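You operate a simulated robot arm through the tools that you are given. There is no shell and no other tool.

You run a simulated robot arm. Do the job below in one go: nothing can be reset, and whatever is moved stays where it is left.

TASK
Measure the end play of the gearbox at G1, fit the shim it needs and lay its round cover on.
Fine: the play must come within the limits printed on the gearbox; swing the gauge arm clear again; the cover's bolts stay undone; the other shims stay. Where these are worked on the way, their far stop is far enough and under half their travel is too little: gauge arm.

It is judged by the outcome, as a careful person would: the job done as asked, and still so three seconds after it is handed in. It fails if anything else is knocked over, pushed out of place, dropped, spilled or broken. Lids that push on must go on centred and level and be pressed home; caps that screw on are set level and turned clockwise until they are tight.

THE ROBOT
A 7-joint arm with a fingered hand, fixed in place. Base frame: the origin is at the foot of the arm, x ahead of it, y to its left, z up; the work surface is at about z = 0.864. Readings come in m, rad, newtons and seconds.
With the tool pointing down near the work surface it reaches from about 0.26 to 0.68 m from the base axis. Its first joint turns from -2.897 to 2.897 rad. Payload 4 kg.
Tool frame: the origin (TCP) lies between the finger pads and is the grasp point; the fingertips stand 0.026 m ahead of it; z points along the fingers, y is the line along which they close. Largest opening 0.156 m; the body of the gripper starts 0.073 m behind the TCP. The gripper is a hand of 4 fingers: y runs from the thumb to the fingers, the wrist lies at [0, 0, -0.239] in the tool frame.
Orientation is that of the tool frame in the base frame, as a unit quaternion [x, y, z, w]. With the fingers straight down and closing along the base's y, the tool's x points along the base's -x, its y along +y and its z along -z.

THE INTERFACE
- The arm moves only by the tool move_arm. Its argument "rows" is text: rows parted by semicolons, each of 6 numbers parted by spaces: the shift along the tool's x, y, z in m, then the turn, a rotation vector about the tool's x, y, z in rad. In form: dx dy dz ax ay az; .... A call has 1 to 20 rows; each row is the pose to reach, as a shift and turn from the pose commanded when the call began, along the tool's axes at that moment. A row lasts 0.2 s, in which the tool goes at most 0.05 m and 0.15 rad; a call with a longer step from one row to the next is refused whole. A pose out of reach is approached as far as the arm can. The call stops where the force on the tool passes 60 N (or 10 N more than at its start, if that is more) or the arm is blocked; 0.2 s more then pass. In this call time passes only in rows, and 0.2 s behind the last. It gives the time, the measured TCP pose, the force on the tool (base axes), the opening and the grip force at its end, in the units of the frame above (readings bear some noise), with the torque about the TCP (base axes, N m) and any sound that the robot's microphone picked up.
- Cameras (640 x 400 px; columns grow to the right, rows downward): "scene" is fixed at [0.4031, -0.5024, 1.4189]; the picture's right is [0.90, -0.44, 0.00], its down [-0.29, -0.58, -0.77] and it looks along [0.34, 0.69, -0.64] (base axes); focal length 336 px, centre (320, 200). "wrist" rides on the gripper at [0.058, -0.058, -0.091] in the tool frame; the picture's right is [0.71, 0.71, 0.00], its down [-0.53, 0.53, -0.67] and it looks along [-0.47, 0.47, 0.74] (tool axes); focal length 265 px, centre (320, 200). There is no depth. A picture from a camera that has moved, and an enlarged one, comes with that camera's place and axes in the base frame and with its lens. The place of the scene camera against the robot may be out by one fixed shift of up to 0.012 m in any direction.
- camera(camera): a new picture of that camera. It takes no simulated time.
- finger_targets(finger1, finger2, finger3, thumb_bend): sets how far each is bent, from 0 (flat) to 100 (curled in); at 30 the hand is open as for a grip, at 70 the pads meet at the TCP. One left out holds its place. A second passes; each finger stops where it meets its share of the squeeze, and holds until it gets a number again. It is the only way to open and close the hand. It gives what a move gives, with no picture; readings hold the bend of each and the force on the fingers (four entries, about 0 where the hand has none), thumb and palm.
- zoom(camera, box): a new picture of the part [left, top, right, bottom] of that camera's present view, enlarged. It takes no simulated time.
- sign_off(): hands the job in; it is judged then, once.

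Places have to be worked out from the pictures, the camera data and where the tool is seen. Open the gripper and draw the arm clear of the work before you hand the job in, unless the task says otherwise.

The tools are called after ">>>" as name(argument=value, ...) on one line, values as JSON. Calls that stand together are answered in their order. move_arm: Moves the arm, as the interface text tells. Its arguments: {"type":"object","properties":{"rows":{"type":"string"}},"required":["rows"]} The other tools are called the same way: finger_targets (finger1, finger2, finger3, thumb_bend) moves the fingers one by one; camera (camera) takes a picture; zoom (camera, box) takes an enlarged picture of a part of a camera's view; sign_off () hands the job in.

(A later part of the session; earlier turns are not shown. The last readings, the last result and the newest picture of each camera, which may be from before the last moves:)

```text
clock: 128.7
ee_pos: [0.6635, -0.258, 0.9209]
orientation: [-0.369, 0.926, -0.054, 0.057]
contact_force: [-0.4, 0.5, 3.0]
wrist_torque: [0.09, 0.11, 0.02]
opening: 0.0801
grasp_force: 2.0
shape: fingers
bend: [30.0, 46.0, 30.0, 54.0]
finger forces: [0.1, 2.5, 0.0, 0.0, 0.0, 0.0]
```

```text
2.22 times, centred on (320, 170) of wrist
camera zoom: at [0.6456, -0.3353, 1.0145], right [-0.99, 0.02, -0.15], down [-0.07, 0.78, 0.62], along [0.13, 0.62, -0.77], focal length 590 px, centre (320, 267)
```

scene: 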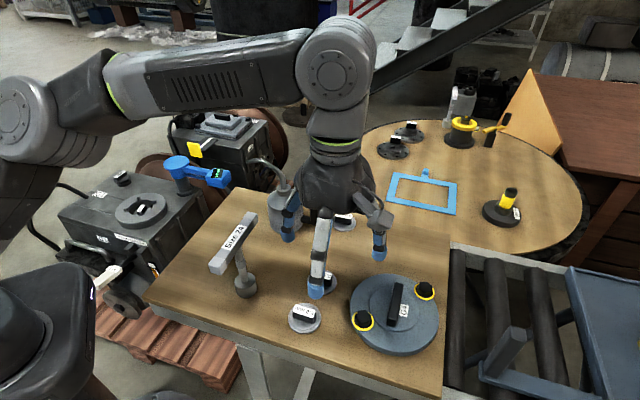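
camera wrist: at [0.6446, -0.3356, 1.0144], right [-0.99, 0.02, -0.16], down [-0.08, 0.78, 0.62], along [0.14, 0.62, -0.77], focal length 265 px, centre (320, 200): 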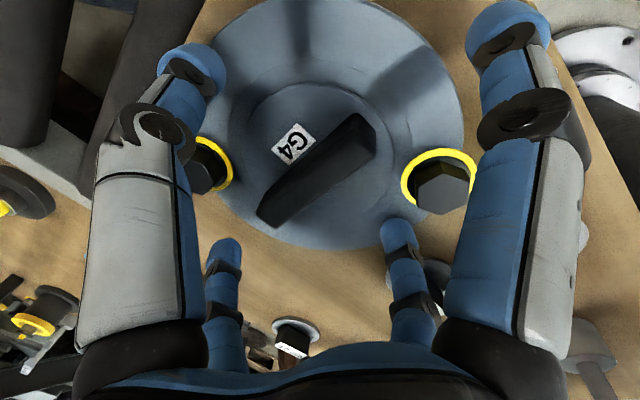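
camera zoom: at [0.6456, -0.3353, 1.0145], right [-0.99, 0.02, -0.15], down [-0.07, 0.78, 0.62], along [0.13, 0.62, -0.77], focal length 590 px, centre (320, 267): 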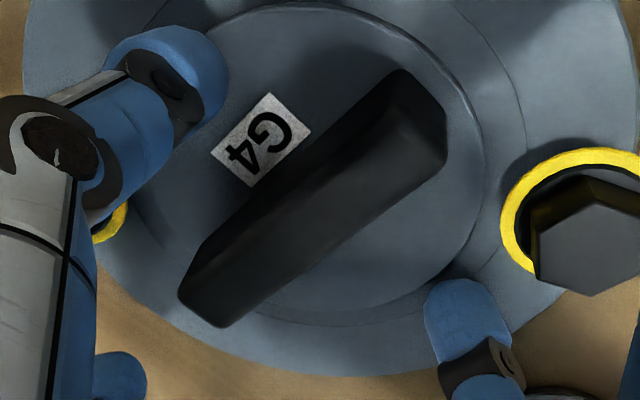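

Finger2 caught on the raised disc step. Raise 8 mm more and close in to 54.

>>> move_arm(rows="-0.0003 -0.0006 -0.004 0 0 0; -0.0005 -0.0011 -0.008 0 0 0")

>>> finger_targets(finger2=56, thumb_bend=56)

>>> zoom(camera="wrist", box=[220, 80, 420, 260])

```text
clock: 129.3
ee_pos: [0.6624, -0.26, 0.9302]
orientation: [-0.368, 0.926, -0.054, 0.057]
contact_force: [0.0, -0.8, 0.7]
wrist_torque: [-0.01, 0.0, -0.04]
opening: 0.0798
grasp_force: 0.1
shape: fingers
bend: [30.0, 47.0, 30.0, 54.0]
finger forces: [0.0, 0.1, 0.0, 0.0, 0.1, 0.1]
```

```text
clock: 130.3
ee_pos: [0.6635, -0.2609, 0.9304]
orientation: [-0.369, 0.926, -0.054, 0.057]
contact_force: [0.5, 0.3, -0.2]
wrist_torque: [0.0, 0.0, -0.02]
opening: 0.0785
grasp_force: 0.1
shape: fingers
bend: [30.0, 56.0, 30.0, 56.0]
finger forces: [0.0, 0.1, 0.0, 0.1, 0.0, 0.1]
```

```text
2.22 times, centred on (320, 170) of wrist
camera zoom: at [0.6457, -0.3361, 1.0235], right [-0.99, 0.02, -0.15], down [-0.07, 0.78, 0.62], along [0.13, 0.62, -0.77], focal length 590 px, centre (320, 267)
```

zoom: 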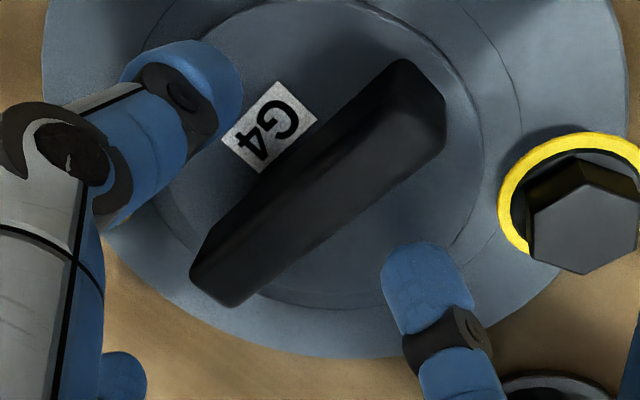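

Well centred. Lower 6 mm and close thumb and finger2 on the bar, then bring finger1 and finger3 to its ends.

>>> move_arm(rows="0.0002 0.0004 0.003 0 0 0; 0.0004 0.0009 0.0063 0 0 0")

>>> finger_targets(finger2=78, thumb_bend=78)

>>> zoom(camera="wrist", box=[220, 80, 420, 260])

>>> zoom(camera="scene", box=[340, 260, 450, 350])

```text
clock: 130.9
ee_pos: [0.6624, -0.258, 0.9228]
orientation: [-0.369, 0.926, -0.054, 0.057]
contact_force: [0.2, -0.5, -0.3]
wrist_torque: [0.0, -0.01, -0.01]
opening: 0.0784
grasp_force: 0.1
shape: fingers
bend: [30.0, 56.0, 30.0, 56.0]
finger forces: [0.0, 0.0, 0.0, 0.1, 0.0, 0.0]
```

```text
clock: 131.9
ee_pos: [0.6627, -0.2591, 0.924]
orientation: [-0.37, 0.926, -0.053, 0.058]
contact_force: [0.2, -1.3, -1.0]
wrist_torque: [0.08, 0.11, -0.01]
opening: 0.072
grasp_force: 11.3
shape: fingers
bend: [30.0, 64.0, 30.0, 68.0]
finger forces: [0.0, 10.1, 0.0, 0.0, 10.9, 0.0]
```

```text
2.22 times, centred on (320, 170) of wrist
camera zoom: at [0.6453, -0.3356, 1.0168], right [-0.99, 0.02, -0.15], down [-0.07, 0.78, 0.62], along [0.13, 0.62, -0.77], focal length 590 px, centre (320, 267)
```

zoom: 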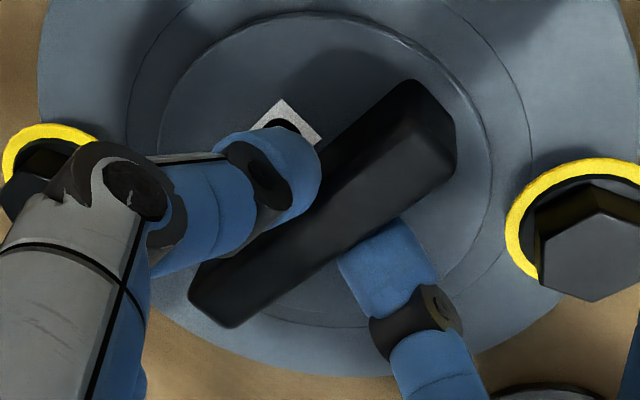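

```text
4.44 times, centred on (395, 305) of scene
camera zoom: at [0.4031, -0.5024, 1.4189], right [0.9, -0.44, 0.0], down [-0.29, -0.58, -0.77], along [0.34, 0.69, -0.64], focal length 1493 px, centre (-13, -267)
```

zoom: 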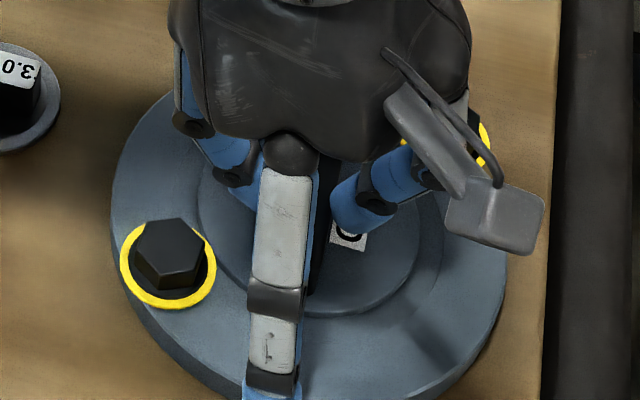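

Pinched at about 11 N. Add finger1 and finger3 at the bar ends.

>>> finger_targets(finger1=65, finger3=65)

>>> zoom(camera="wrist", box=[160, 60, 460, 280])

```text
clock: 132.9
ee_pos: [0.6629, -0.2583, 0.9228]
orientation: [-0.369, 0.926, -0.054, 0.057]
contact_force: [-0.2, -0.4, 0.1]
wrist_torque: [0.1, 0.06, -0.01]
opening: 0.0258
grasp_force: 17.4
shape: fingers
bend: [54.0, 64.0, 47.0, 68.0]
finger forces: [5.9, 10.4, 7.4, 0.1, 10.6, 0.0]
```

```text
1.82 times, centred on (310, 170) of wrist
camera zoom: at [0.6453, -0.3356, 1.017], right [-0.99, 0.02, -0.15], down [-0.07, 0.78, 0.62], along [0.13, 0.62, -0.77], focal length 483 px, centre (338, 254)
```

zoom: 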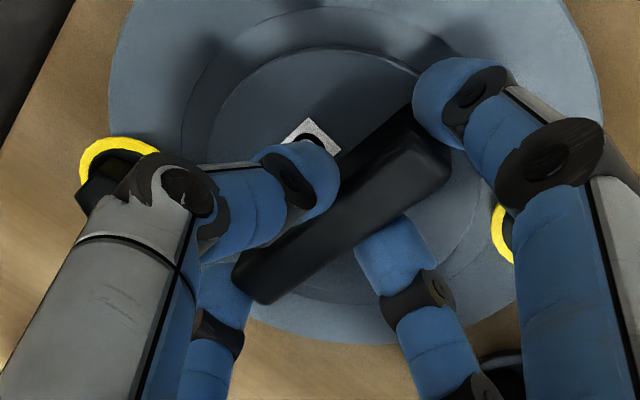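

The bar's centre is about 7 mm toward tool −x from my pinch. I'll release slightly, recentre and regrip so the cover hangs balanced.

>>> finger_targets(finger1=40, finger2=58, finger3=36, thumb_bend=60)

>>> move_arm(rows="-0.0035 0 0.0003 0 0 0; -0.007 0 0.0005 0 0 0")

>>> finger_targets(finger2=78, thumb_bend=78)

>>> finger_targets(finger1=68, finger3=68)

>>> zoom(camera="wrist", box=[160, 60, 460, 280])

```text
clock: 133.9
ee_pos: [0.663, -0.259, 0.9241]
orientation: [-0.369, 0.926, -0.054, 0.056]
contact_force: [1.0, -0.9, 1.2]
wrist_torque: [-0.02, 0.0, 0.0]
opening: 0.0563
grasp_force: 0.0
shape: fingers
bend: [40.0, 57.0, 36.0, 60.0]
finger forces: [0.0, 0.1, 0.0, 0.1, 0.0, 0.0]
```

```text
clock: 134.5
ee_pos: [0.6677, -0.2546, 0.9241]
orientation: [-0.369, 0.926, -0.053, 0.059]
contact_force: [0.4, 0.3, -0.4]
wrist_torque: [-0.02, 0.01, 0.04]
opening: 0.0564
grasp_force: 0.1
shape: fingers
bend: [40.0, 57.0, 36.0, 60.0]
finger forces: [0.0, 0.0, 0.0, 0.0, 0.1, 0.0]
```

```text
clock: 135.5
ee_pos: [0.6688, -0.2538, 0.9235]
orientation: [-0.37, 0.926, -0.053, 0.057]
contact_force: [0.4, -0.5, 0.4]
wrist_torque: [0.1, 0.07, 0.01]
opening: 0.0524
grasp_force: 9.1
shape: fingers
bend: [40.0, 64.0, 36.0, 68.0]
finger forces: [0.0, 9.0, 0.1, 0.1, 10.0, 0.1]
```

```text
clock: 136.5
ee_pos: [0.6671, -0.2531, 0.9247]
orientation: [-0.369, 0.926, -0.054, 0.057]
contact_force: [0.6, 0.2, -0.5]
wrist_torque: [0.04, 0.09, -0.01]
opening: 0.0317
grasp_force: 16.2
shape: fingers
bend: [51.0, 63.0, 50.0, 68.0]
finger forces: [7.1, 9.2, 6.1, 0.0, 9.7, 0.0]
```

```text
1.82 times, centred on (310, 170) of wrist
camera zoom: at [0.6502, -0.3309, 1.017], right [-0.99, 0.02, -0.15], down [-0.07, 0.78, 0.62], along [0.13, 0.62, -0.77], focal length 483 px, centre (338, 254)
```

zoom: 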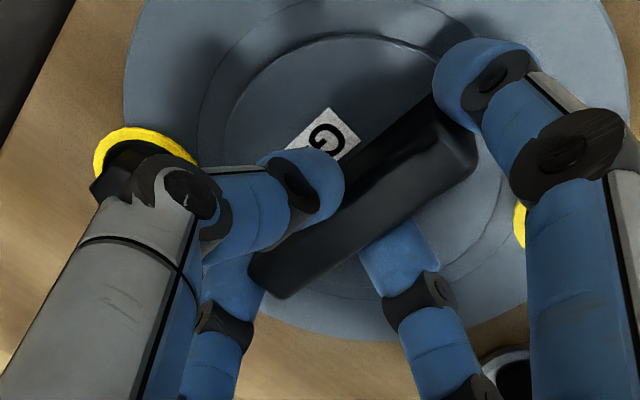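

Balanced four-point grip. Lift the cover a little and check it.

>>> move_arm(rows="-0.0005 -0.0011 -0.008 0 0 0; -0.0011 -0.0023 -0.0158 0 0 0; -0.002 -0.0043 -0.0296 0 0 0")

>>> camera(camera="wrist")

>>> zoom(camera="scene", box=[330, 230, 470, 360])

```text
clock: 137.3
ee_pos: [0.668, -0.2536, 0.9549]
orientation: [-0.368, 0.926, -0.054, 0.058]
contact_force: [-0.3, -0.3, -4.7]
wrist_torque: [-0.04, 0.04, 0.01]
opening: 0.0316
grasp_force: 14.0
shape: fingers
bend: [51.0, 63.0, 50.0, 72.0]
finger forces: [7.2, 7.6, 6.2, 0.0, 8.0, 0.0]
```

```text
taken
camera wrist: at [0.6502, -0.3304, 1.048], right [-0.99, 0.02, -0.15], down [-0.07, 0.78, 0.62], along [0.13, 0.62, -0.77], focal length 265 px, centre (320, 200)
```

wrist: 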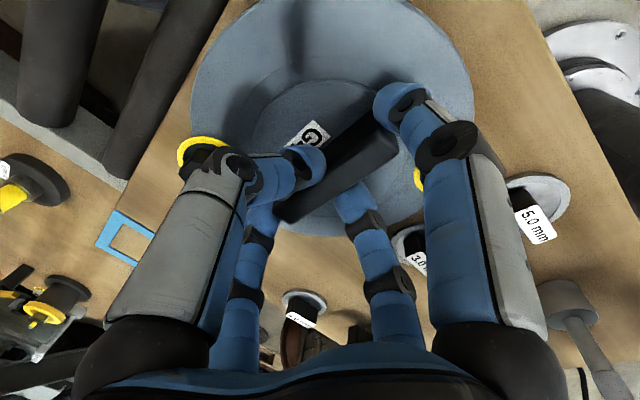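

```text
3.08 times, centred on (400, 295) of scene
camera zoom: at [0.4031, -0.5024, 1.4189], right [0.9, -0.44, 0.0], down [-0.29, -0.58, -0.77], along [0.34, 0.69, -0.64], focal length 1034 px, centre (74, -92)
```

zoom: 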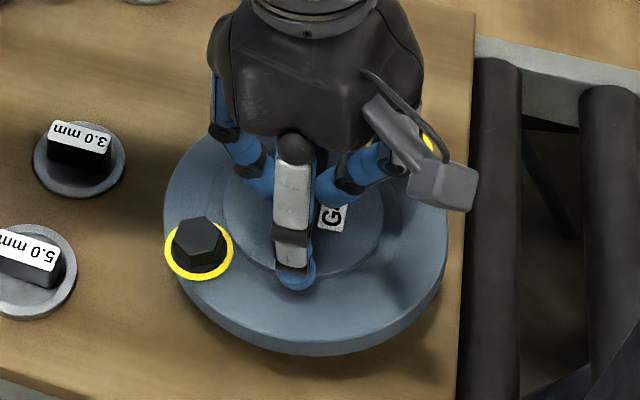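

The cover is up (about 4.7 N weight). The thumb flexed a little, so I'll check for level before moving on.

>>> zoom(camera="wrist", box=[200, 80, 460, 260])

>>> zoom(camera="scene", box=[350, 250, 440, 350])

```text
2.22 times, centred on (330, 170) of wrist
camera zoom: at [0.6502, -0.3304, 1.048], right [-0.99, 0.02, -0.15], down [-0.07, 0.78, 0.62], along [0.13, 0.62, -0.77], focal length 590 px, centre (298, 267)
```

zoom: 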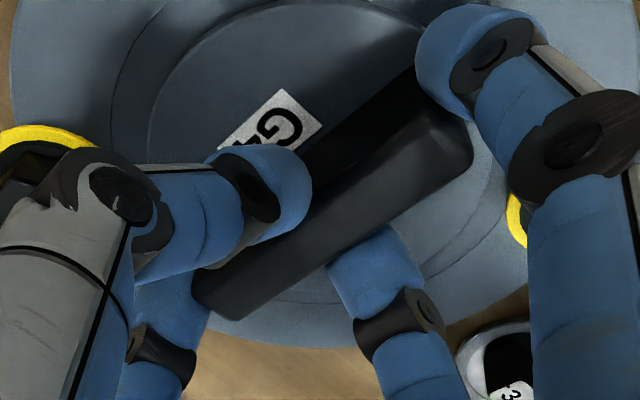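

```text
4.00 times, centred on (395, 300) of scene
camera zoom: at [0.4031, -0.5024, 1.4189], right [0.9, -0.44, 0.0], down [-0.29, -0.58, -0.77], along [0.34, 0.69, -0.64], focal length 1344 px, centre (20, -200)
```

zoom: 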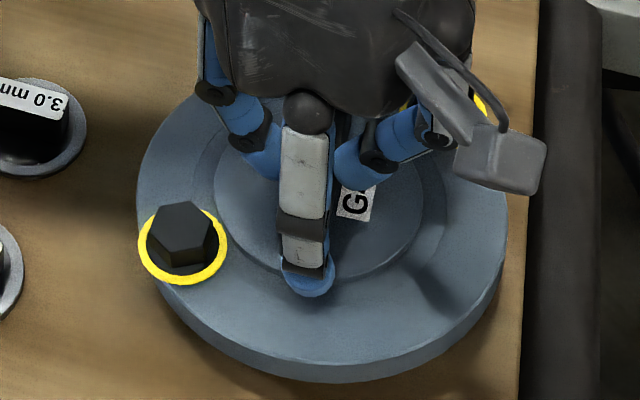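

The grip is stable. I'll raise and retract toward the base, holding the cover's attitude fixed.

>>> move_arm(rows="0.0094 0.0188 -0.0242 0 0 0; 0.0188 0.0375 -0.0484 0 0 0; 0.0282 0.0563 -0.0726 0 0 0; 0.0376 0.075 -0.0968 0 0 0; 0.0469 0.0938 -0.121 0 0 0; 0.0563 0.1125 -0.1452 0 0 0; 0.0657 0.1313 -0.1694 0 0 0; 0.0751 0.15 -0.1936 0 0 0")

>>> camera(camera="wrist")

>>> camera(camera="scene")

```text
clock: 139.1
ee_pos: [0.4835, -0.1873, 1.1198]
orientation: [-0.369, 0.926, -0.054, 0.057]
contact_force: [0.6, 0.2, -7.0]
wrist_torque: [-0.03, 0.0, 0.02]
opening: 0.0317
grasp_force: 14.6
shape: fingers
bend: [51.0, 63.0, 50.0, 72.0]
finger forces: [6.9, 7.6, 6.2, 0.1, 7.8, 0.1]
```

```text
taken
camera wrist: at [0.4653, -0.264, 1.2132], right [-0.99, 0.02, -0.15], down [-0.07, 0.78, 0.62], along [0.13, 0.62, -0.77], focal length 265 px, centre (320, 200)
```

wrist: 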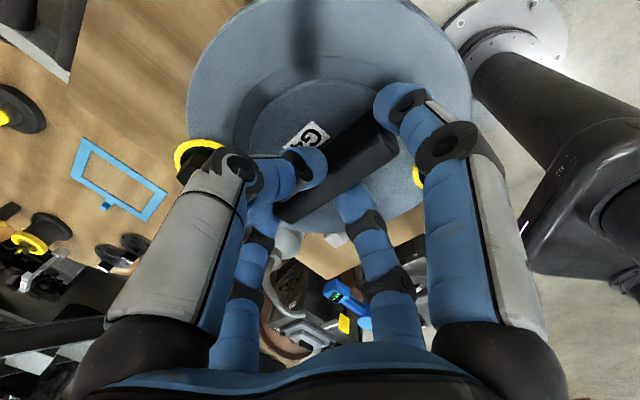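

```text
taken
```

scene: 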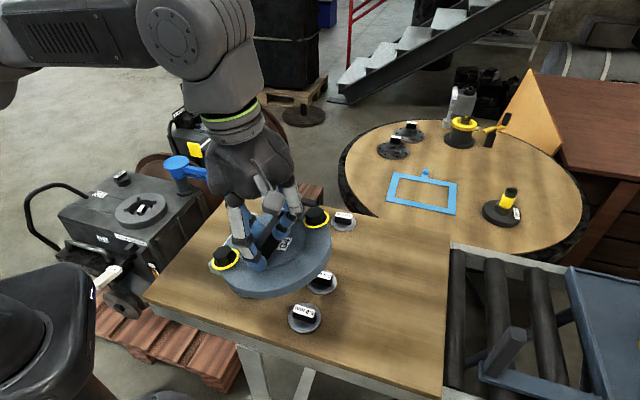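

Now zoom to judge whether the cover is level.

>>> zoom(camera="scene", box=[190, 170, 350, 310])

```text
2.86 times, centred on (270, 240) of scene
camera zoom: at [0.4031, -0.5024, 1.4189], right [0.9, -0.44, 0.0], down [-0.29, -0.58, -0.77], along [0.34, 0.69, -0.64], focal length 960 px, centre (463, 86)
```

zoom: 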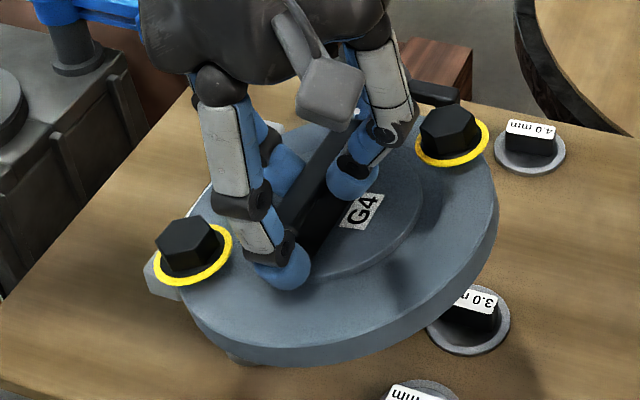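

The cover has aligned with the tool (both lean about 10–15°). I'll level the tool here and re-check the cover.

>>> move_arm(rows="0 0 0 -0.047 0.0222 0; 0 0 0 -0.094 0.0444 0; 0 0 0 -0.142 0.0666 0")

>>> zoom(camera="scene", box=[190, 170, 350, 310])

>>> camera(camera="wrist")

```text
clock: 139.9
ee_pos: [0.4828, -0.185, 1.1197]
orientation: [-0.369, 0.929, 0.0, 0.0]
contact_force: [-0.5, -0.2, -5.4]
wrist_torque: [0.0, -0.03, 0.0]
opening: 0.0316
grasp_force: 14.4
shape: fingers
bend: [51.0, 63.0, 50.0, 72.0]
finger forces: [6.8, 7.6, 6.4, 0.0, 8.3, 0.0]
```

```text
2.86 times, centred on (270, 240) of scene
camera zoom: at [0.4031, -0.5024, 1.4189], right [0.9, -0.44, 0.0], down [-0.29, -0.58, -0.77], along [0.34, 0.69, -0.64], focal length 960 px, centre (463, 86)
```

zoom: 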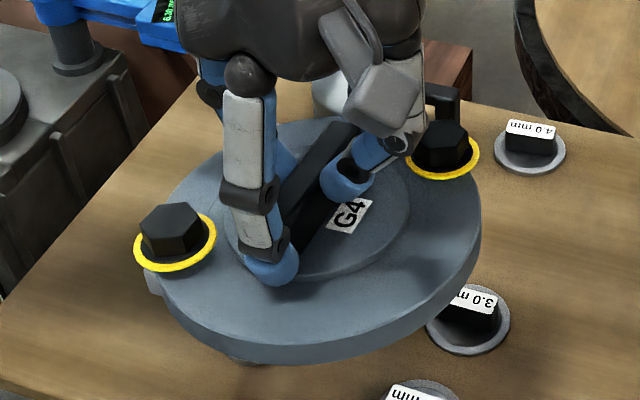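

```text
taken
camera wrist: at [0.4787, -0.2686, 1.2093], right [-1.0, 0.03, 0.0], down [0.02, 0.74, 0.67], along [0.02, 0.67, -0.74], focal length 265 px, centre (320, 200)
```

wrist: 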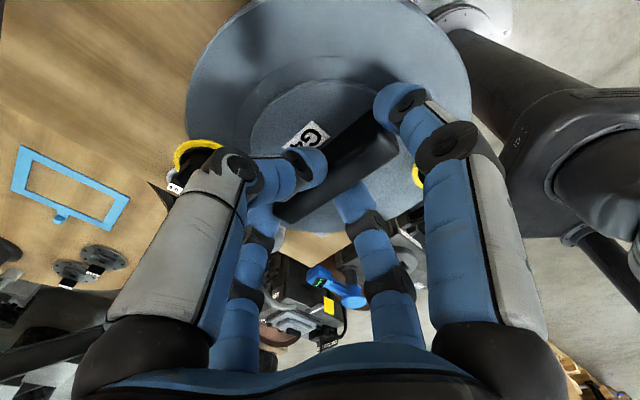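

I'll zoom in the wrist view to check the cover edges for residual tilt about the bolt line.

>>> zoom(camera="wrist", box=[160, 0, 490, 250])

```text
1.60 times, centred on (325, 125) of wrist
camera zoom: at [0.4787, -0.2686, 1.2093], right [-1.0, 0.03, 0.0], down [0.02, 0.74, 0.67], along [0.02, 0.67, -0.74], focal length 425 px, centre (312, 320)
```

zoom: 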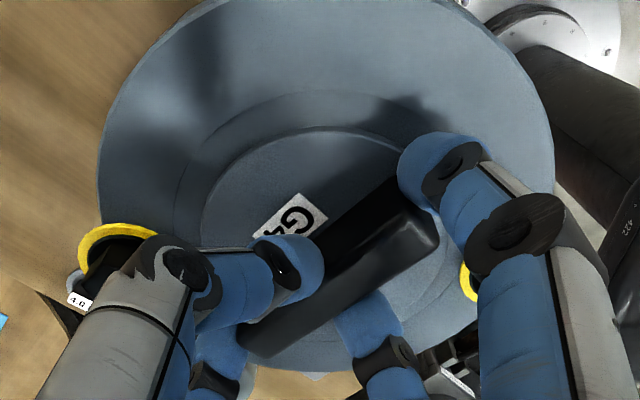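

I estimate the cover leans about 8–9° relative to the tool, and will correct that at G1. First carry: arc left with extra height over the oil can spout, winding the yaw up again.

>>> move_arm(rows="-0.0191 0.0099 -0.01 0 0 -0.131; -0.038 0.0204 -0.02 0 0 -0.262; -0.0563 0.0317 -0.03 0 0 -0.393; -0.0741 0.0436 -0.035 0 0 -0.524; -0.0914 0.0564 -0.035 0 0 -0.655; -0.1081 0.0699 -0.035 0 0 -0.786; -0.1244 0.0841 -0.035 0 0 -0.917; -0.1399 0.0991 -0.035 0 0 -1.048; -0.1549 0.1144 -0.035 0 0 -1.179; -0.1692 0.1306 -0.035 0 0 -1.31; -0.1827 0.1473 -0.035 0 0 -1.441; -0.1956 0.1645 -0.035 0 0 -1.572; -0.2078 0.1822 -0.035 0 0 -1.703")

>>> camera(camera="scene")

```text
clock: 142.7
ee_pos: [0.5088, 0.0867, 1.1532]
orientation: [0.943, -0.332, 0.001, 0.001]
contact_force: [0.0, -0.4, -5.3]
wrist_torque: [0.01, 0.01, -0.02]
opening: 0.0313
grasp_force: 15.1
shape: fingers
bend: [51.0, 63.0, 50.0, 72.0]
finger forces: [6.6, 7.6, 6.3, 0.0, 8.4, 0.0]
```

```text
taken
```

scene: 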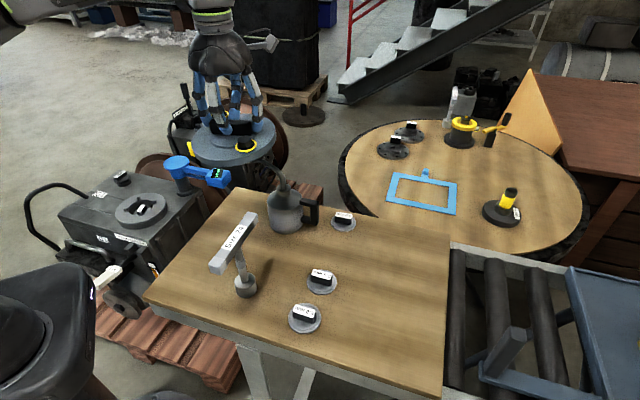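

Zoom to gauge the cover's lean from this new yaw.

>>> zoom(camera="scene", box=[170, 80, 300, 190])

```text
3.64 times, centred on (235, 135) of scene
camera zoom: at [0.4031, -0.5024, 1.4189], right [0.9, -0.44, 0.0], down [-0.29, -0.58, -0.77], along [0.34, 0.69, -0.64], focal length 1221 px, centre (629, 436)
```

zoom: 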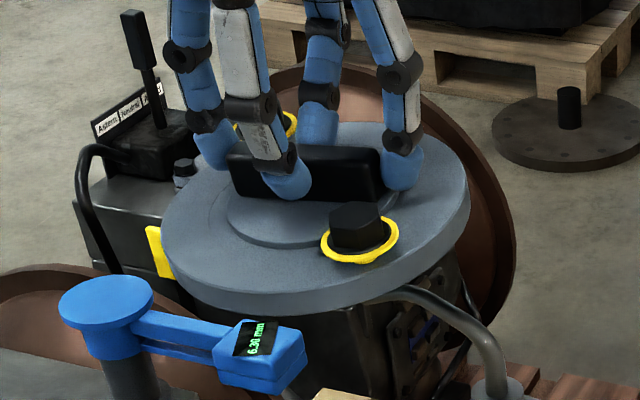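

From this yaw the cover looks level within about 3–4°, so no correction needed. Continue the arc to the G1 side with ψ→240°.

>>> move_arm(rows="-0.0166 -0.014 0 0 0 -0.1327; -0.0338 -0.0272 0 0 0 -0.2654; -0.0515 -0.0398 0 0 0 -0.3981; -0.0696 -0.0517 0 0 0 -0.5308; -0.0883 -0.0629 0 0 0 -0.6635; -0.1073 -0.0731 0 0 0 -0.7962; -0.127 -0.0825 0 0 0 -0.9289; -0.1469 -0.0912 0 0 0 -1.0616; -0.167 -0.099 0 0 0 -1.1943; -0.1876 -0.1059 0 0 0 -1.327; -0.2084 -0.112 0 0 0 -1.4597; -0.2295 -0.1171 0 0 0 -1.5924; -0.2508 -0.1214 0 0 0 -1.725")

>>> zoom(camera="scene", box=[80, 20, 260, 180])

```text
clock: 145.5
ee_pos: [0.3903, 0.3404, 1.1527]
orientation: [0.866, 0.5, 0.0, 0.001]
contact_force: [0.1, -1.1, -6.1]
wrist_torque: [0.0, 0.02, 0.02]
opening: 0.0316
grasp_force: 14.3
shape: fingers
bend: [51.0, 63.0, 50.0, 73.0]
finger forces: [6.8, 7.9, 6.4, 0.0, 8.5, 0.1]
```

```text
2.50 times, centred on (170, 100) of scene
camera zoom: at [0.4031, -0.5024, 1.4189], right [0.9, -0.44, 0.0], down [-0.29, -0.58, -0.77], along [0.34, 0.69, -0.64], focal length 840 px, centre (695, 450)
```

zoom: 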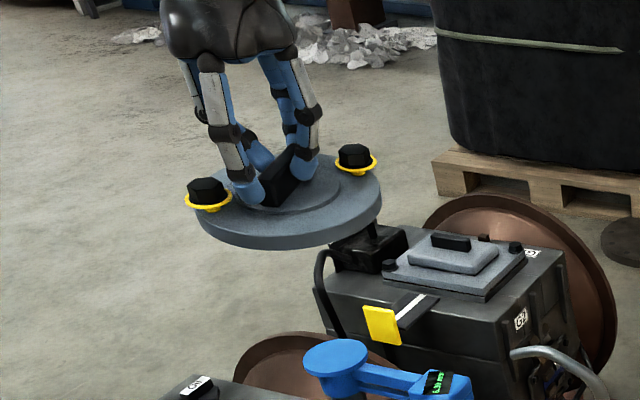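

Bolt-line direction is level within about 2°. I'll zoom closely to check the front edge too.

>>> zoom(camera="scene", box=[115, 70, 200, 130])

```text
6.67 times, centred on (158, 100) of scene
camera zoom: at [0.4031, -0.5024, 1.4189], right [0.9, -0.44, 0.0], down [-0.29, -0.58, -0.77], along [0.34, 0.69, -0.64], focal length 2239 px, centre (1403, 867)
```

zoom: 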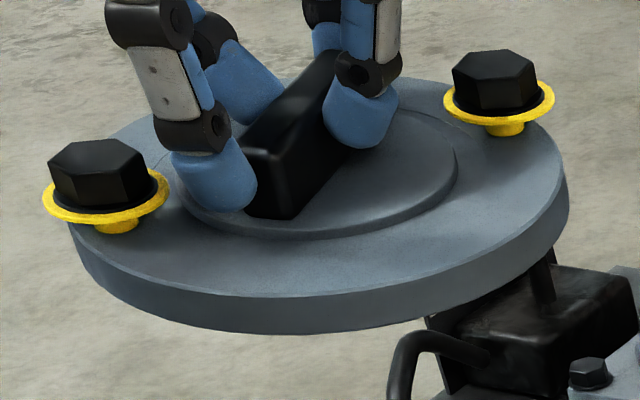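

Projecting the level-disc prediction, the observed ellipse shows the cover leaning about 9° (near side toward the base low). I'll correct the tool tilt by that amount and re-check.

>>> move_arm(rows="0 0 0 -0.046 -0.025 0; 0 0 0 -0.092 -0.05 0; 0 0 0 -0.138 -0.074 0")

>>> zoom(camera="scene", box=[115, 70, 200, 130])

```text
clock: 146.3
ee_pos: [0.3891, 0.3409, 1.1534]
orientation: [0.863, 0.498, 0.003, 0.079]
contact_force: [0.1, 0.7, -5.7]
wrist_torque: [0.04, 0.05, 0.02]
opening: 0.0316
grasp_force: 14.7
shape: fingers
bend: [51.0, 63.0, 50.0, 73.0]
finger forces: [6.8, 7.8, 6.3, 0.0, 8.6, 0.0]
```

```text
6.67 times, centred on (158, 100) of scene
camera zoom: at [0.4031, -0.5024, 1.4189], right [0.9, -0.44, 0.0], down [-0.29, -0.58, -0.77], along [0.34, 0.69, -0.64], focal length 2239 px, centre (1403, 867)
```

zoom: 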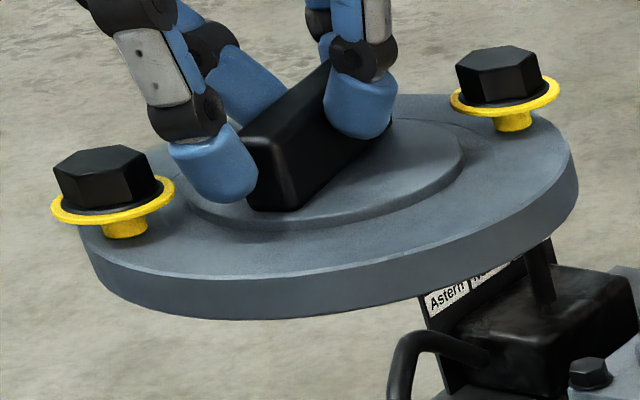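

Much better, about 3° still. A small further correction.

>>> move_arm(rows="0 0 0 -0.038 -0.022 0")

>>> zoom(camera="scene", box=[115, 70, 200, 130])

```text
clock: 146.7
ee_pos: [0.3904, 0.3411, 1.1534]
orientation: [0.863, 0.495, 0.003, 0.1]
contact_force: [2.0, -0.6, -5.1]
wrist_torque: [0.07, 0.01, -0.01]
opening: 0.0318
grasp_force: 15.0
shape: fingers
bend: [51.0, 63.0, 50.0, 73.0]
finger forces: [6.9, 7.5, 6.3, 0.1, 8.8, 0.0]
```

```text
6.67 times, centred on (158, 100) of scene
camera zoom: at [0.4031, -0.5024, 1.4189], right [0.9, -0.44, 0.0], down [-0.29, -0.58, -0.77], along [0.34, 0.69, -0.64], focal length 2239 px, centre (1403, 867)
```

zoom: 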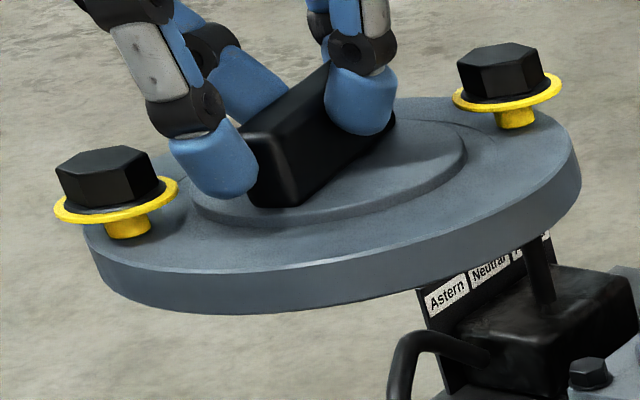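

Level now. Move down along a straight path to above the bore (TCP z≈0.80), holding this orientation.

>>> move_arm(rows="0.0121 -0.0264 0.0242 0 0 0; 0.0241 -0.0529 0.0483 0 0 0; 0.0362 -0.0793 0.0725 0 0 0; 0.0482 -0.1057 0.0966 0 0 0; 0.0603 -0.1322 0.1208 0 0 0; 0.0723 -0.1586 0.1449 0 0 0; 0.0844 -0.185 0.1691 0 0 0; 0.0964 -0.2115 0.1932 0 0 0; 0.1085 -0.2379 0.2174 0 0 0; 0.1205 -0.2643 0.2415 0 0 0; 0.1326 -0.2908 0.2657 0 0 0; 0.1446 -0.3172 0.2898 0 0 0")

>>> camera(camera="wrist")

>>> zoom(camera="scene", box=[85, 130, 195, 230])

```text
clock: 149.3
ee_pos: [0.2244, 0.5687, 0.7987]
orientation: [0.863, 0.496, 0.003, 0.1]
contact_force: [0.6, -0.7, -5.9]
wrist_torque: [0.04, 0.03, 0.01]
opening: 0.0314
grasp_force: 15.1
shape: fingers
bend: [51.0, 63.0, 50.0, 73.0]
finger forces: [6.9, 7.8, 6.1, 0.0, 8.9, 0.1]
```

```text
taken
camera wrist: at [0.1931, 0.6632, 0.8717], right [0.96, 0.26, 0.06], down [0.11, -0.59, 0.8], along [0.24, -0.76, -0.6], focal length 265 px, centre (320, 200)
```

wrist: 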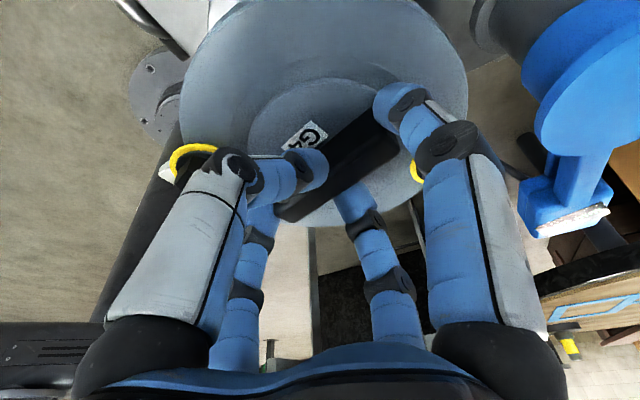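

```text
4.00 times, centred on (140, 180) of scene
camera zoom: at [0.4031, -0.5024, 1.4189], right [0.9, -0.44, 0.0], down [-0.29, -0.58, -0.77], along [0.34, 0.69, -0.64], focal length 1344 px, centre (1040, 280)
```

zoom: 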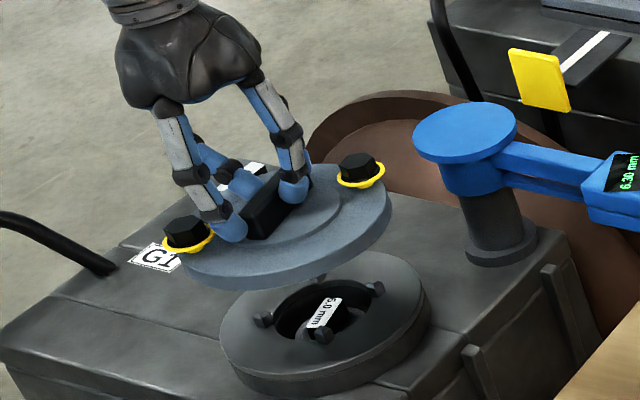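

A good view: the cover hangs nearly level above the ring. Zoom for precise relative alignment.

>>> zoom(camera="scene", box=[115, 155, 185, 230])

>>> zoom(camera="wrist", box=[160, 0, 490, 250])

```text
5.33 times, centred on (150, 192) of scene
camera zoom: at [0.4031, -0.5024, 1.4189], right [0.9, -0.44, 0.0], down [-0.29, -0.58, -0.77], along [0.34, 0.69, -0.64], focal length 1791 px, centre (1227, 240)
```

zoom: 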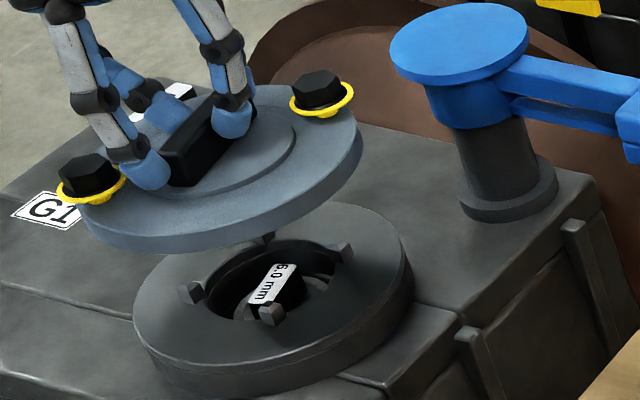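

```text
1.60 times, centred on (325, 125) of wrist
camera zoom: at [0.1931, 0.6632, 0.8717], right [0.96, 0.26, 0.06], down [0.11, -0.59, 0.8], along [0.24, -0.76, -0.6], focal length 425 px, centre (312, 320)
```

zoom: 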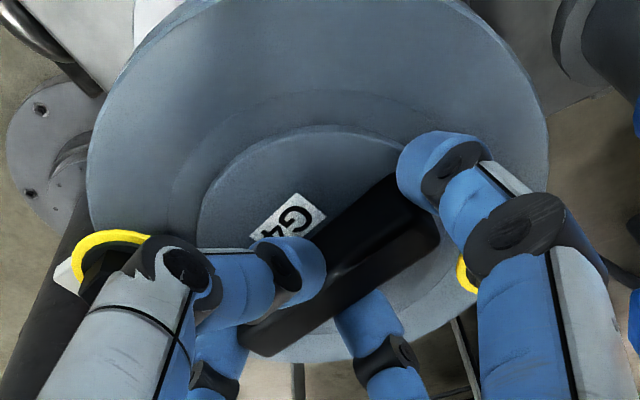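

Combining wrist and scene views, the cover centre is about (0.2315, 0.558), i.e. 1 cm short in +y because of the tool lean. I'll shift by (−0.0015, +0.010), trim 1.7° of tilt, and lower to about 1.5 cm above the lugs.

>>> move_arm(rows="0.0039 -0.0031 -0.001 0.01 -0.01 0; 0.0078 -0.0062 -0.0019 0.021 -0.021 0; 0.0106 -0.0115 0.0275 0.021 -0.021 0; 0.0146 -0.019 0.0696 0.021 -0.021 0")

>>> zoom(camera="scene", box=[110, 160, 180, 235])

>>> zoom(camera="wrist", box=[130, 0, 500, 280])

```text
clock: 150.3
ee_pos: [0.2217, 0.5823, 0.7271]
orientation: [0.863, 0.495, -0.011, 0.097]
contact_force: [-0.9, 0.7, -6.0]
wrist_torque: [0.04, 0.07, 0.02]
opening: 0.0318
grasp_force: 15.0
shape: fingers
bend: [51.0, 63.0, 50.0, 73.0]
finger forces: [6.9, 8.1, 5.9, 0.1, 8.8, 0.1]
```

```text
5.33 times, centred on (145, 198) of scene
camera zoom: at [0.4031, -0.5024, 1.4189], right [0.9, -0.44, 0.0], down [-0.29, -0.58, -0.77], along [0.34, 0.69, -0.64], focal length 1791 px, centre (1253, 213)
```

zoom: 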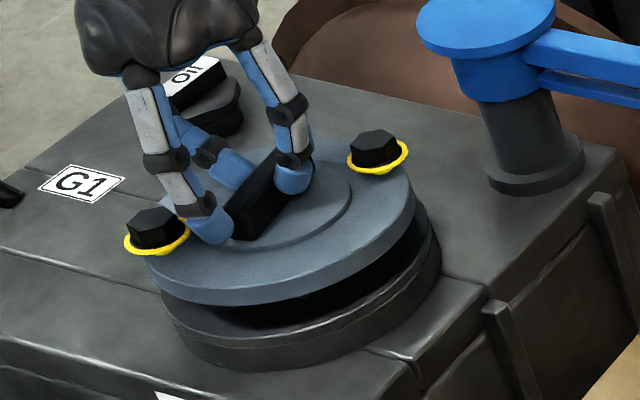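

```text
1.43 times, centred on (315, 140) of wrist
camera zoom: at [0.1931, 0.6764, 0.7997], right [0.97, 0.26, 0.03], down [0.13, -0.59, 0.8], along [0.22, -0.77, -0.6], focal length 379 px, centre (327, 286)
```

zoom: 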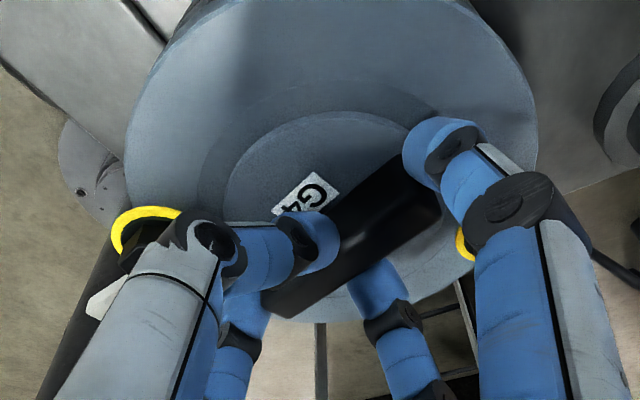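

Cover and ring midpoints differ exactly by the expected parallax, so it is aligned to about 1 mm and parallel. Lower vertically in small steps.

>>> move_arm(rows="0.0005 -0.0006 0.0039 0 0 0; 0.0009 -0.0013 0.0078 0 0 0; 0.0014 -0.0019 0.0118 0 0 0")

>>> zoom(camera="scene", box=[110, 160, 180, 235])

```text
clock: 151.1
ee_pos: [0.221, 0.5809, 0.7139]
orientation: [0.863, 0.495, -0.012, 0.097]
contact_force: [0.1, 0.1, -5.5]
wrist_torque: [0.06, 0.0, 0.02]
opening: 0.0314
grasp_force: 14.9
shape: fingers
bend: [51.0, 63.0, 50.0, 73.0]
finger forces: [6.9, 8.1, 6.0, 0.0, 8.7, 0.1]
```

```text
5.33 times, centred on (145, 198) of scene
camera zoom: at [0.4031, -0.5024, 1.4189], right [0.9, -0.44, 0.0], down [-0.29, -0.58, -0.77], along [0.34, 0.69, -0.64], focal length 1791 px, centre (1253, 213)
```

zoom: 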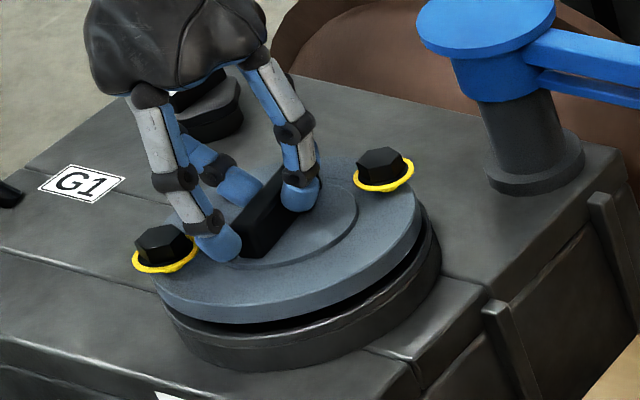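

Continue lowering gently.

>>> move_arm(rows="0.0004 -0.0005 0.003 0 0 0; 0.0007 -0.0009 0.0059 0 0 0")

>>> zoom(camera="scene", box=[115, 170, 175, 235])

```text
clock: 151.7
ee_pos: [0.2217, 0.5804, 0.7075]
orientation: [0.863, 0.495, -0.011, 0.097]
contact_force: [-3.4, -1.1, 2.5]
wrist_torque: [0.38, -0.22, 0.06]
opening: 0.0317
grasp_force: 17.6
shape: fingers
bend: [51.0, 63.0, 50.0, 73.0]
finger forces: [8.4, 8.4, 6.8, 0.0, 10.3, 0.1]
```

```text
6.15 times, centred on (145, 202) of scene
camera zoom: at [0.4031, -0.5024, 1.4189], right [0.9, -0.44, 0.0], down [-0.29, -0.58, -0.77], along [0.34, 0.69, -0.64], focal length 2067 px, centre (1397, 185)
```

zoom: 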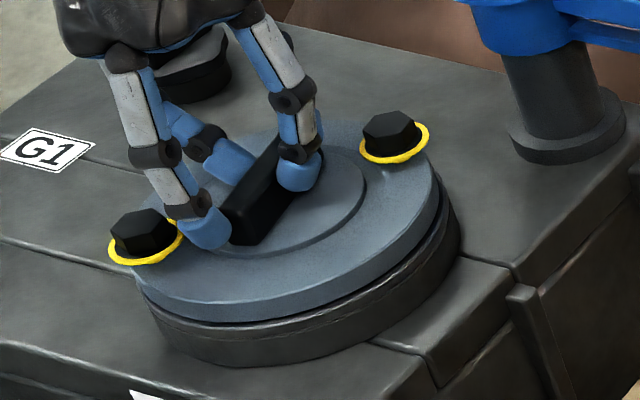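

First contact (about 8 N) on the far side. I'll tip that side up slightly (about 4°) while easing down a little more.

>>> move_arm(rows="0.0002 -0.0002 0.0015 0.025 0.025 0; 0.0004 -0.0005 0.003 0.05 0.05 0")

>>> zoom(camera="scene", box=[115, 170, 175, 235])

```text
clock: 152.3
ee_pos: [0.2227, 0.5781, 0.7063]
orientation: [0.866, 0.497, -0.001, 0.062]
contact_force: [-6.0, -7.0, 18.8]
wrist_torque: [-0.37, -0.03, -0.04]
opening: 0.0307
grasp_force: 18.6
shape: fingers
bend: [51.0, 62.0, 50.0, 74.0]
finger forces: [6.1, 10.6, 7.5, 0.0, 12.7, 0.1]
```

```text
6.15 times, centred on (145, 202) of scene
camera zoom: at [0.4031, -0.5024, 1.4189], right [0.9, -0.44, 0.0], down [-0.29, -0.58, -0.77], along [0.34, 0.69, -0.64], focal length 2067 px, centre (1397, 185)
```

zoom: 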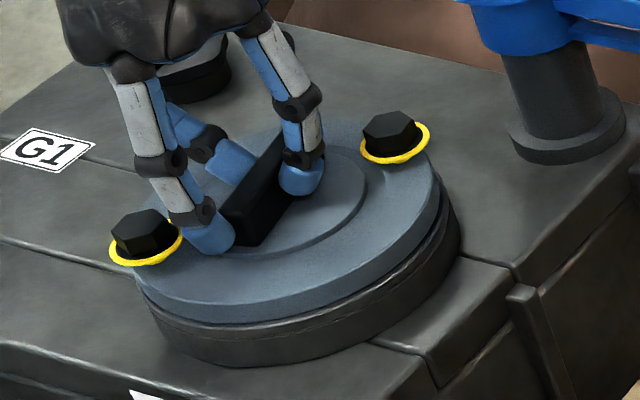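

Now the load is balanced and the cover sits flat on the ring. Release the bar: end fingers first, then the pinch.

>>> finger_targets(finger1=38, finger3=38)

>>> finger_targets(finger2=56, thumb_bend=62)

>>> zoom(camera="scene", box=[115, 170, 175, 235])

>>> camera(camera="wrist")

```text
clock: 153.3
ee_pos: [0.2215, 0.5789, 0.7061]
orientation: [0.866, 0.497, -0.002, 0.063]
contact_force: [-3.5, -1.8, 12.1]
wrist_torque: [-0.16, -0.07, -0.01]
opening: 0.0557
grasp_force: 11.5
shape: fingers
bend: [38.0, 62.0, 38.0, 75.0]
finger forces: [0.0, 10.4, 0.0, 0.1, 13.8, 0.1]
```

```text
clock: 154.3
ee_pos: [0.2214, 0.5796, 0.7059]
orientation: [0.866, 0.497, -0.003, 0.062]
contact_force: [-0.2, 0.8, 0.1]
wrist_torque: [-0.01, 0.0, 0.0]
opening: 0.0587
grasp_force: 0.0
shape: fingers
bend: [38.0, 56.0, 38.0, 62.0]
finger forces: [0.1, 0.0, 0.1, 0.0, 0.0, 0.0]
```

```text
6.15 times, centred on (145, 202) of scene
camera zoom: at [0.4031, -0.5024, 1.4189], right [0.9, -0.44, 0.0], down [-0.29, -0.58, -0.77], along [0.34, 0.69, -0.64], focal length 2067 px, centre (1397, 185)
```

zoom: 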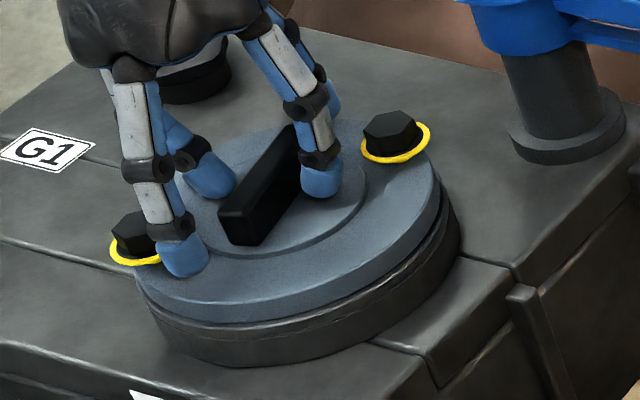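

```text
taken
camera wrist: at [0.1939, 0.6684, 0.7849], right [0.97, 0.26, 0.03], down [0.15, -0.64, 0.75], along [0.21, -0.72, -0.66], focal length 265 px, centre (320, 200)
```

wrist: 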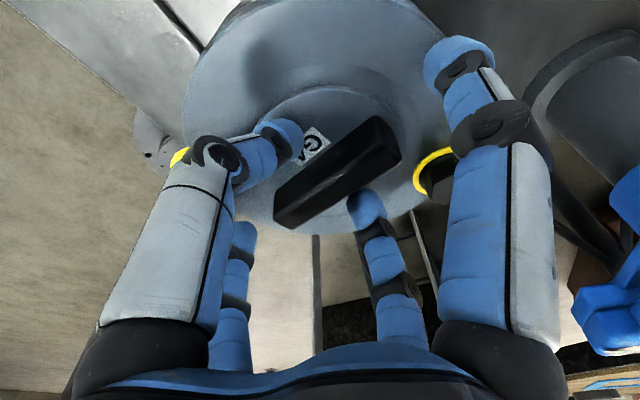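

Released with no load. Lift straight up and inspect the cover.

>>> move_arm(rows="-0.0007 0.001 -0.0099 0 0 0; -0.0017 0.0026 -0.0248 0 0 0; -0.0033 0.0052 -0.0497 0 0 0; -0.006 0.0094 -0.0895 0 0 0; -0.0087 0.0136 -0.1292 0 0 0; -0.0107 0.0167 -0.159 0 0 0")

>>> camera(camera="wrist")

>>> zoom(camera="scene", box=[115, 170, 175, 235])

```text
clock: 155.7
ee_pos: [0.2203, 0.5801, 0.8658]
orientation: [0.866, 0.496, -0.002, 0.062]
contact_force: [-0.5, 0.3, 0.1]
wrist_torque: [0.04, 0.0, 0.0]
opening: 0.0591
grasp_force: 0.1
shape: fingers
bend: [38.0, 56.0, 38.0, 62.0]
finger forces: [0.0, 0.1, 0.0, 0.1, 0.0, 0.0]
```

```text
taken
camera wrist: at [0.1931, 0.669, 0.9453], right [0.97, 0.26, 0.03], down [0.15, -0.64, 0.75], along [0.21, -0.72, -0.66], focal length 265 px, centre (320, 200)
```

wrist: 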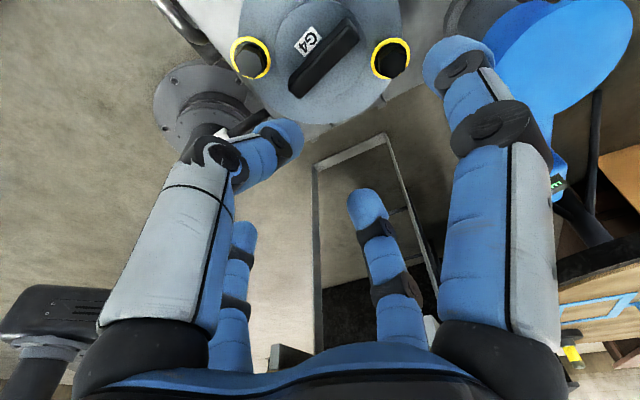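

```text
6.15 times, centred on (145, 202) of scene
camera zoom: at [0.4031, -0.5024, 1.4189], right [0.9, -0.44, 0.0], down [-0.29, -0.58, -0.77], along [0.34, 0.69, -0.64], focal length 2067 px, centre (1397, 185)
```

zoom: 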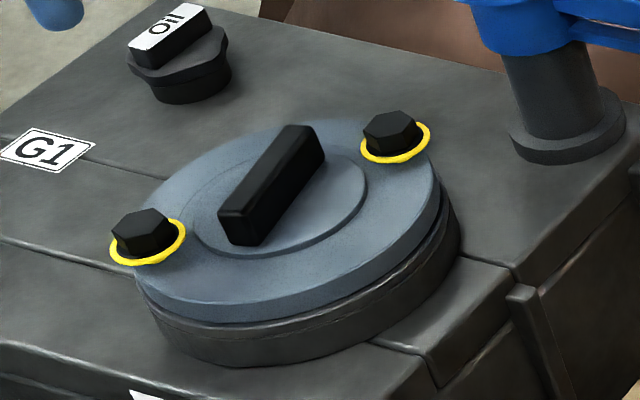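

The cover looks level, but I want to check centring. I'll zoom at both edges.

>>> zoom(camera="scene", box=[122, 185, 160, 235])

>>> zoom(camera="scene", box=[145, 185, 180, 230])

>>> zoom(camera="wrist", box=[220, 0, 420, 130])

```text
8.00 times, centred on (141, 210) of scene
camera zoom: at [0.4031, -0.5024, 1.4189], right [0.9, -0.44, 0.0], down [-0.29, -0.58, -0.77], along [0.34, 0.69, -0.64], focal length 2687 px, centre (1752, 120)
```

zoom: 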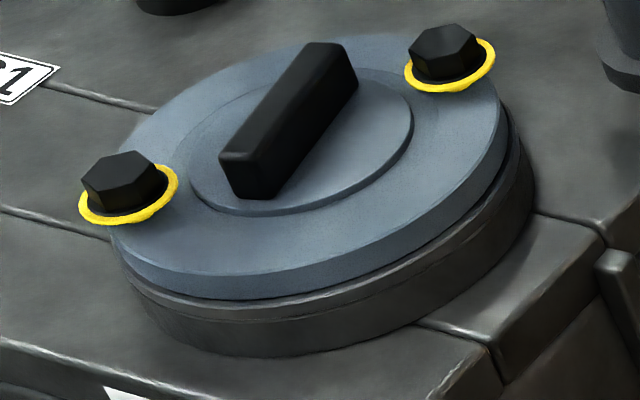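

```text
8.89 times, centred on (162, 208) of scene
camera zoom: at [0.4031, -0.5024, 1.4189], right [0.9, -0.44, 0.0], down [-0.29, -0.58, -0.77], along [0.34, 0.69, -0.64], focal length 2986 px, centre (1720, 133)
```

zoom: 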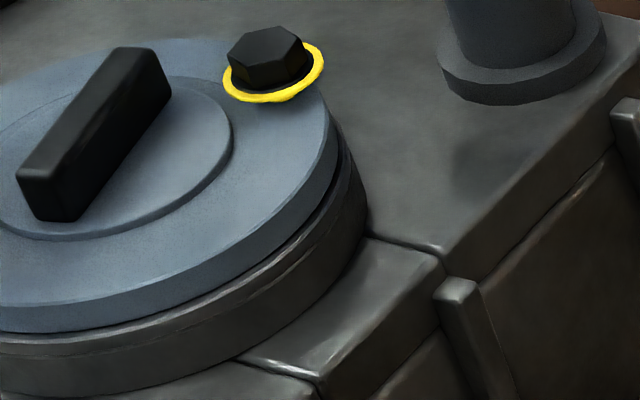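

```text
3.08 times, centred on (320, 65) of wrist
camera zoom: at [0.1931, 0.669, 0.9453], right [0.97, 0.26, 0.03], down [0.15, -0.64, 0.75], along [0.21, -0.72, -0.66], focal length 817 px, centre (320, 615)
```

zoom: 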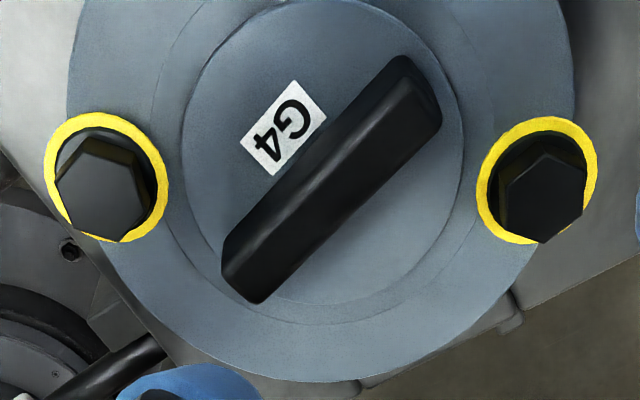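

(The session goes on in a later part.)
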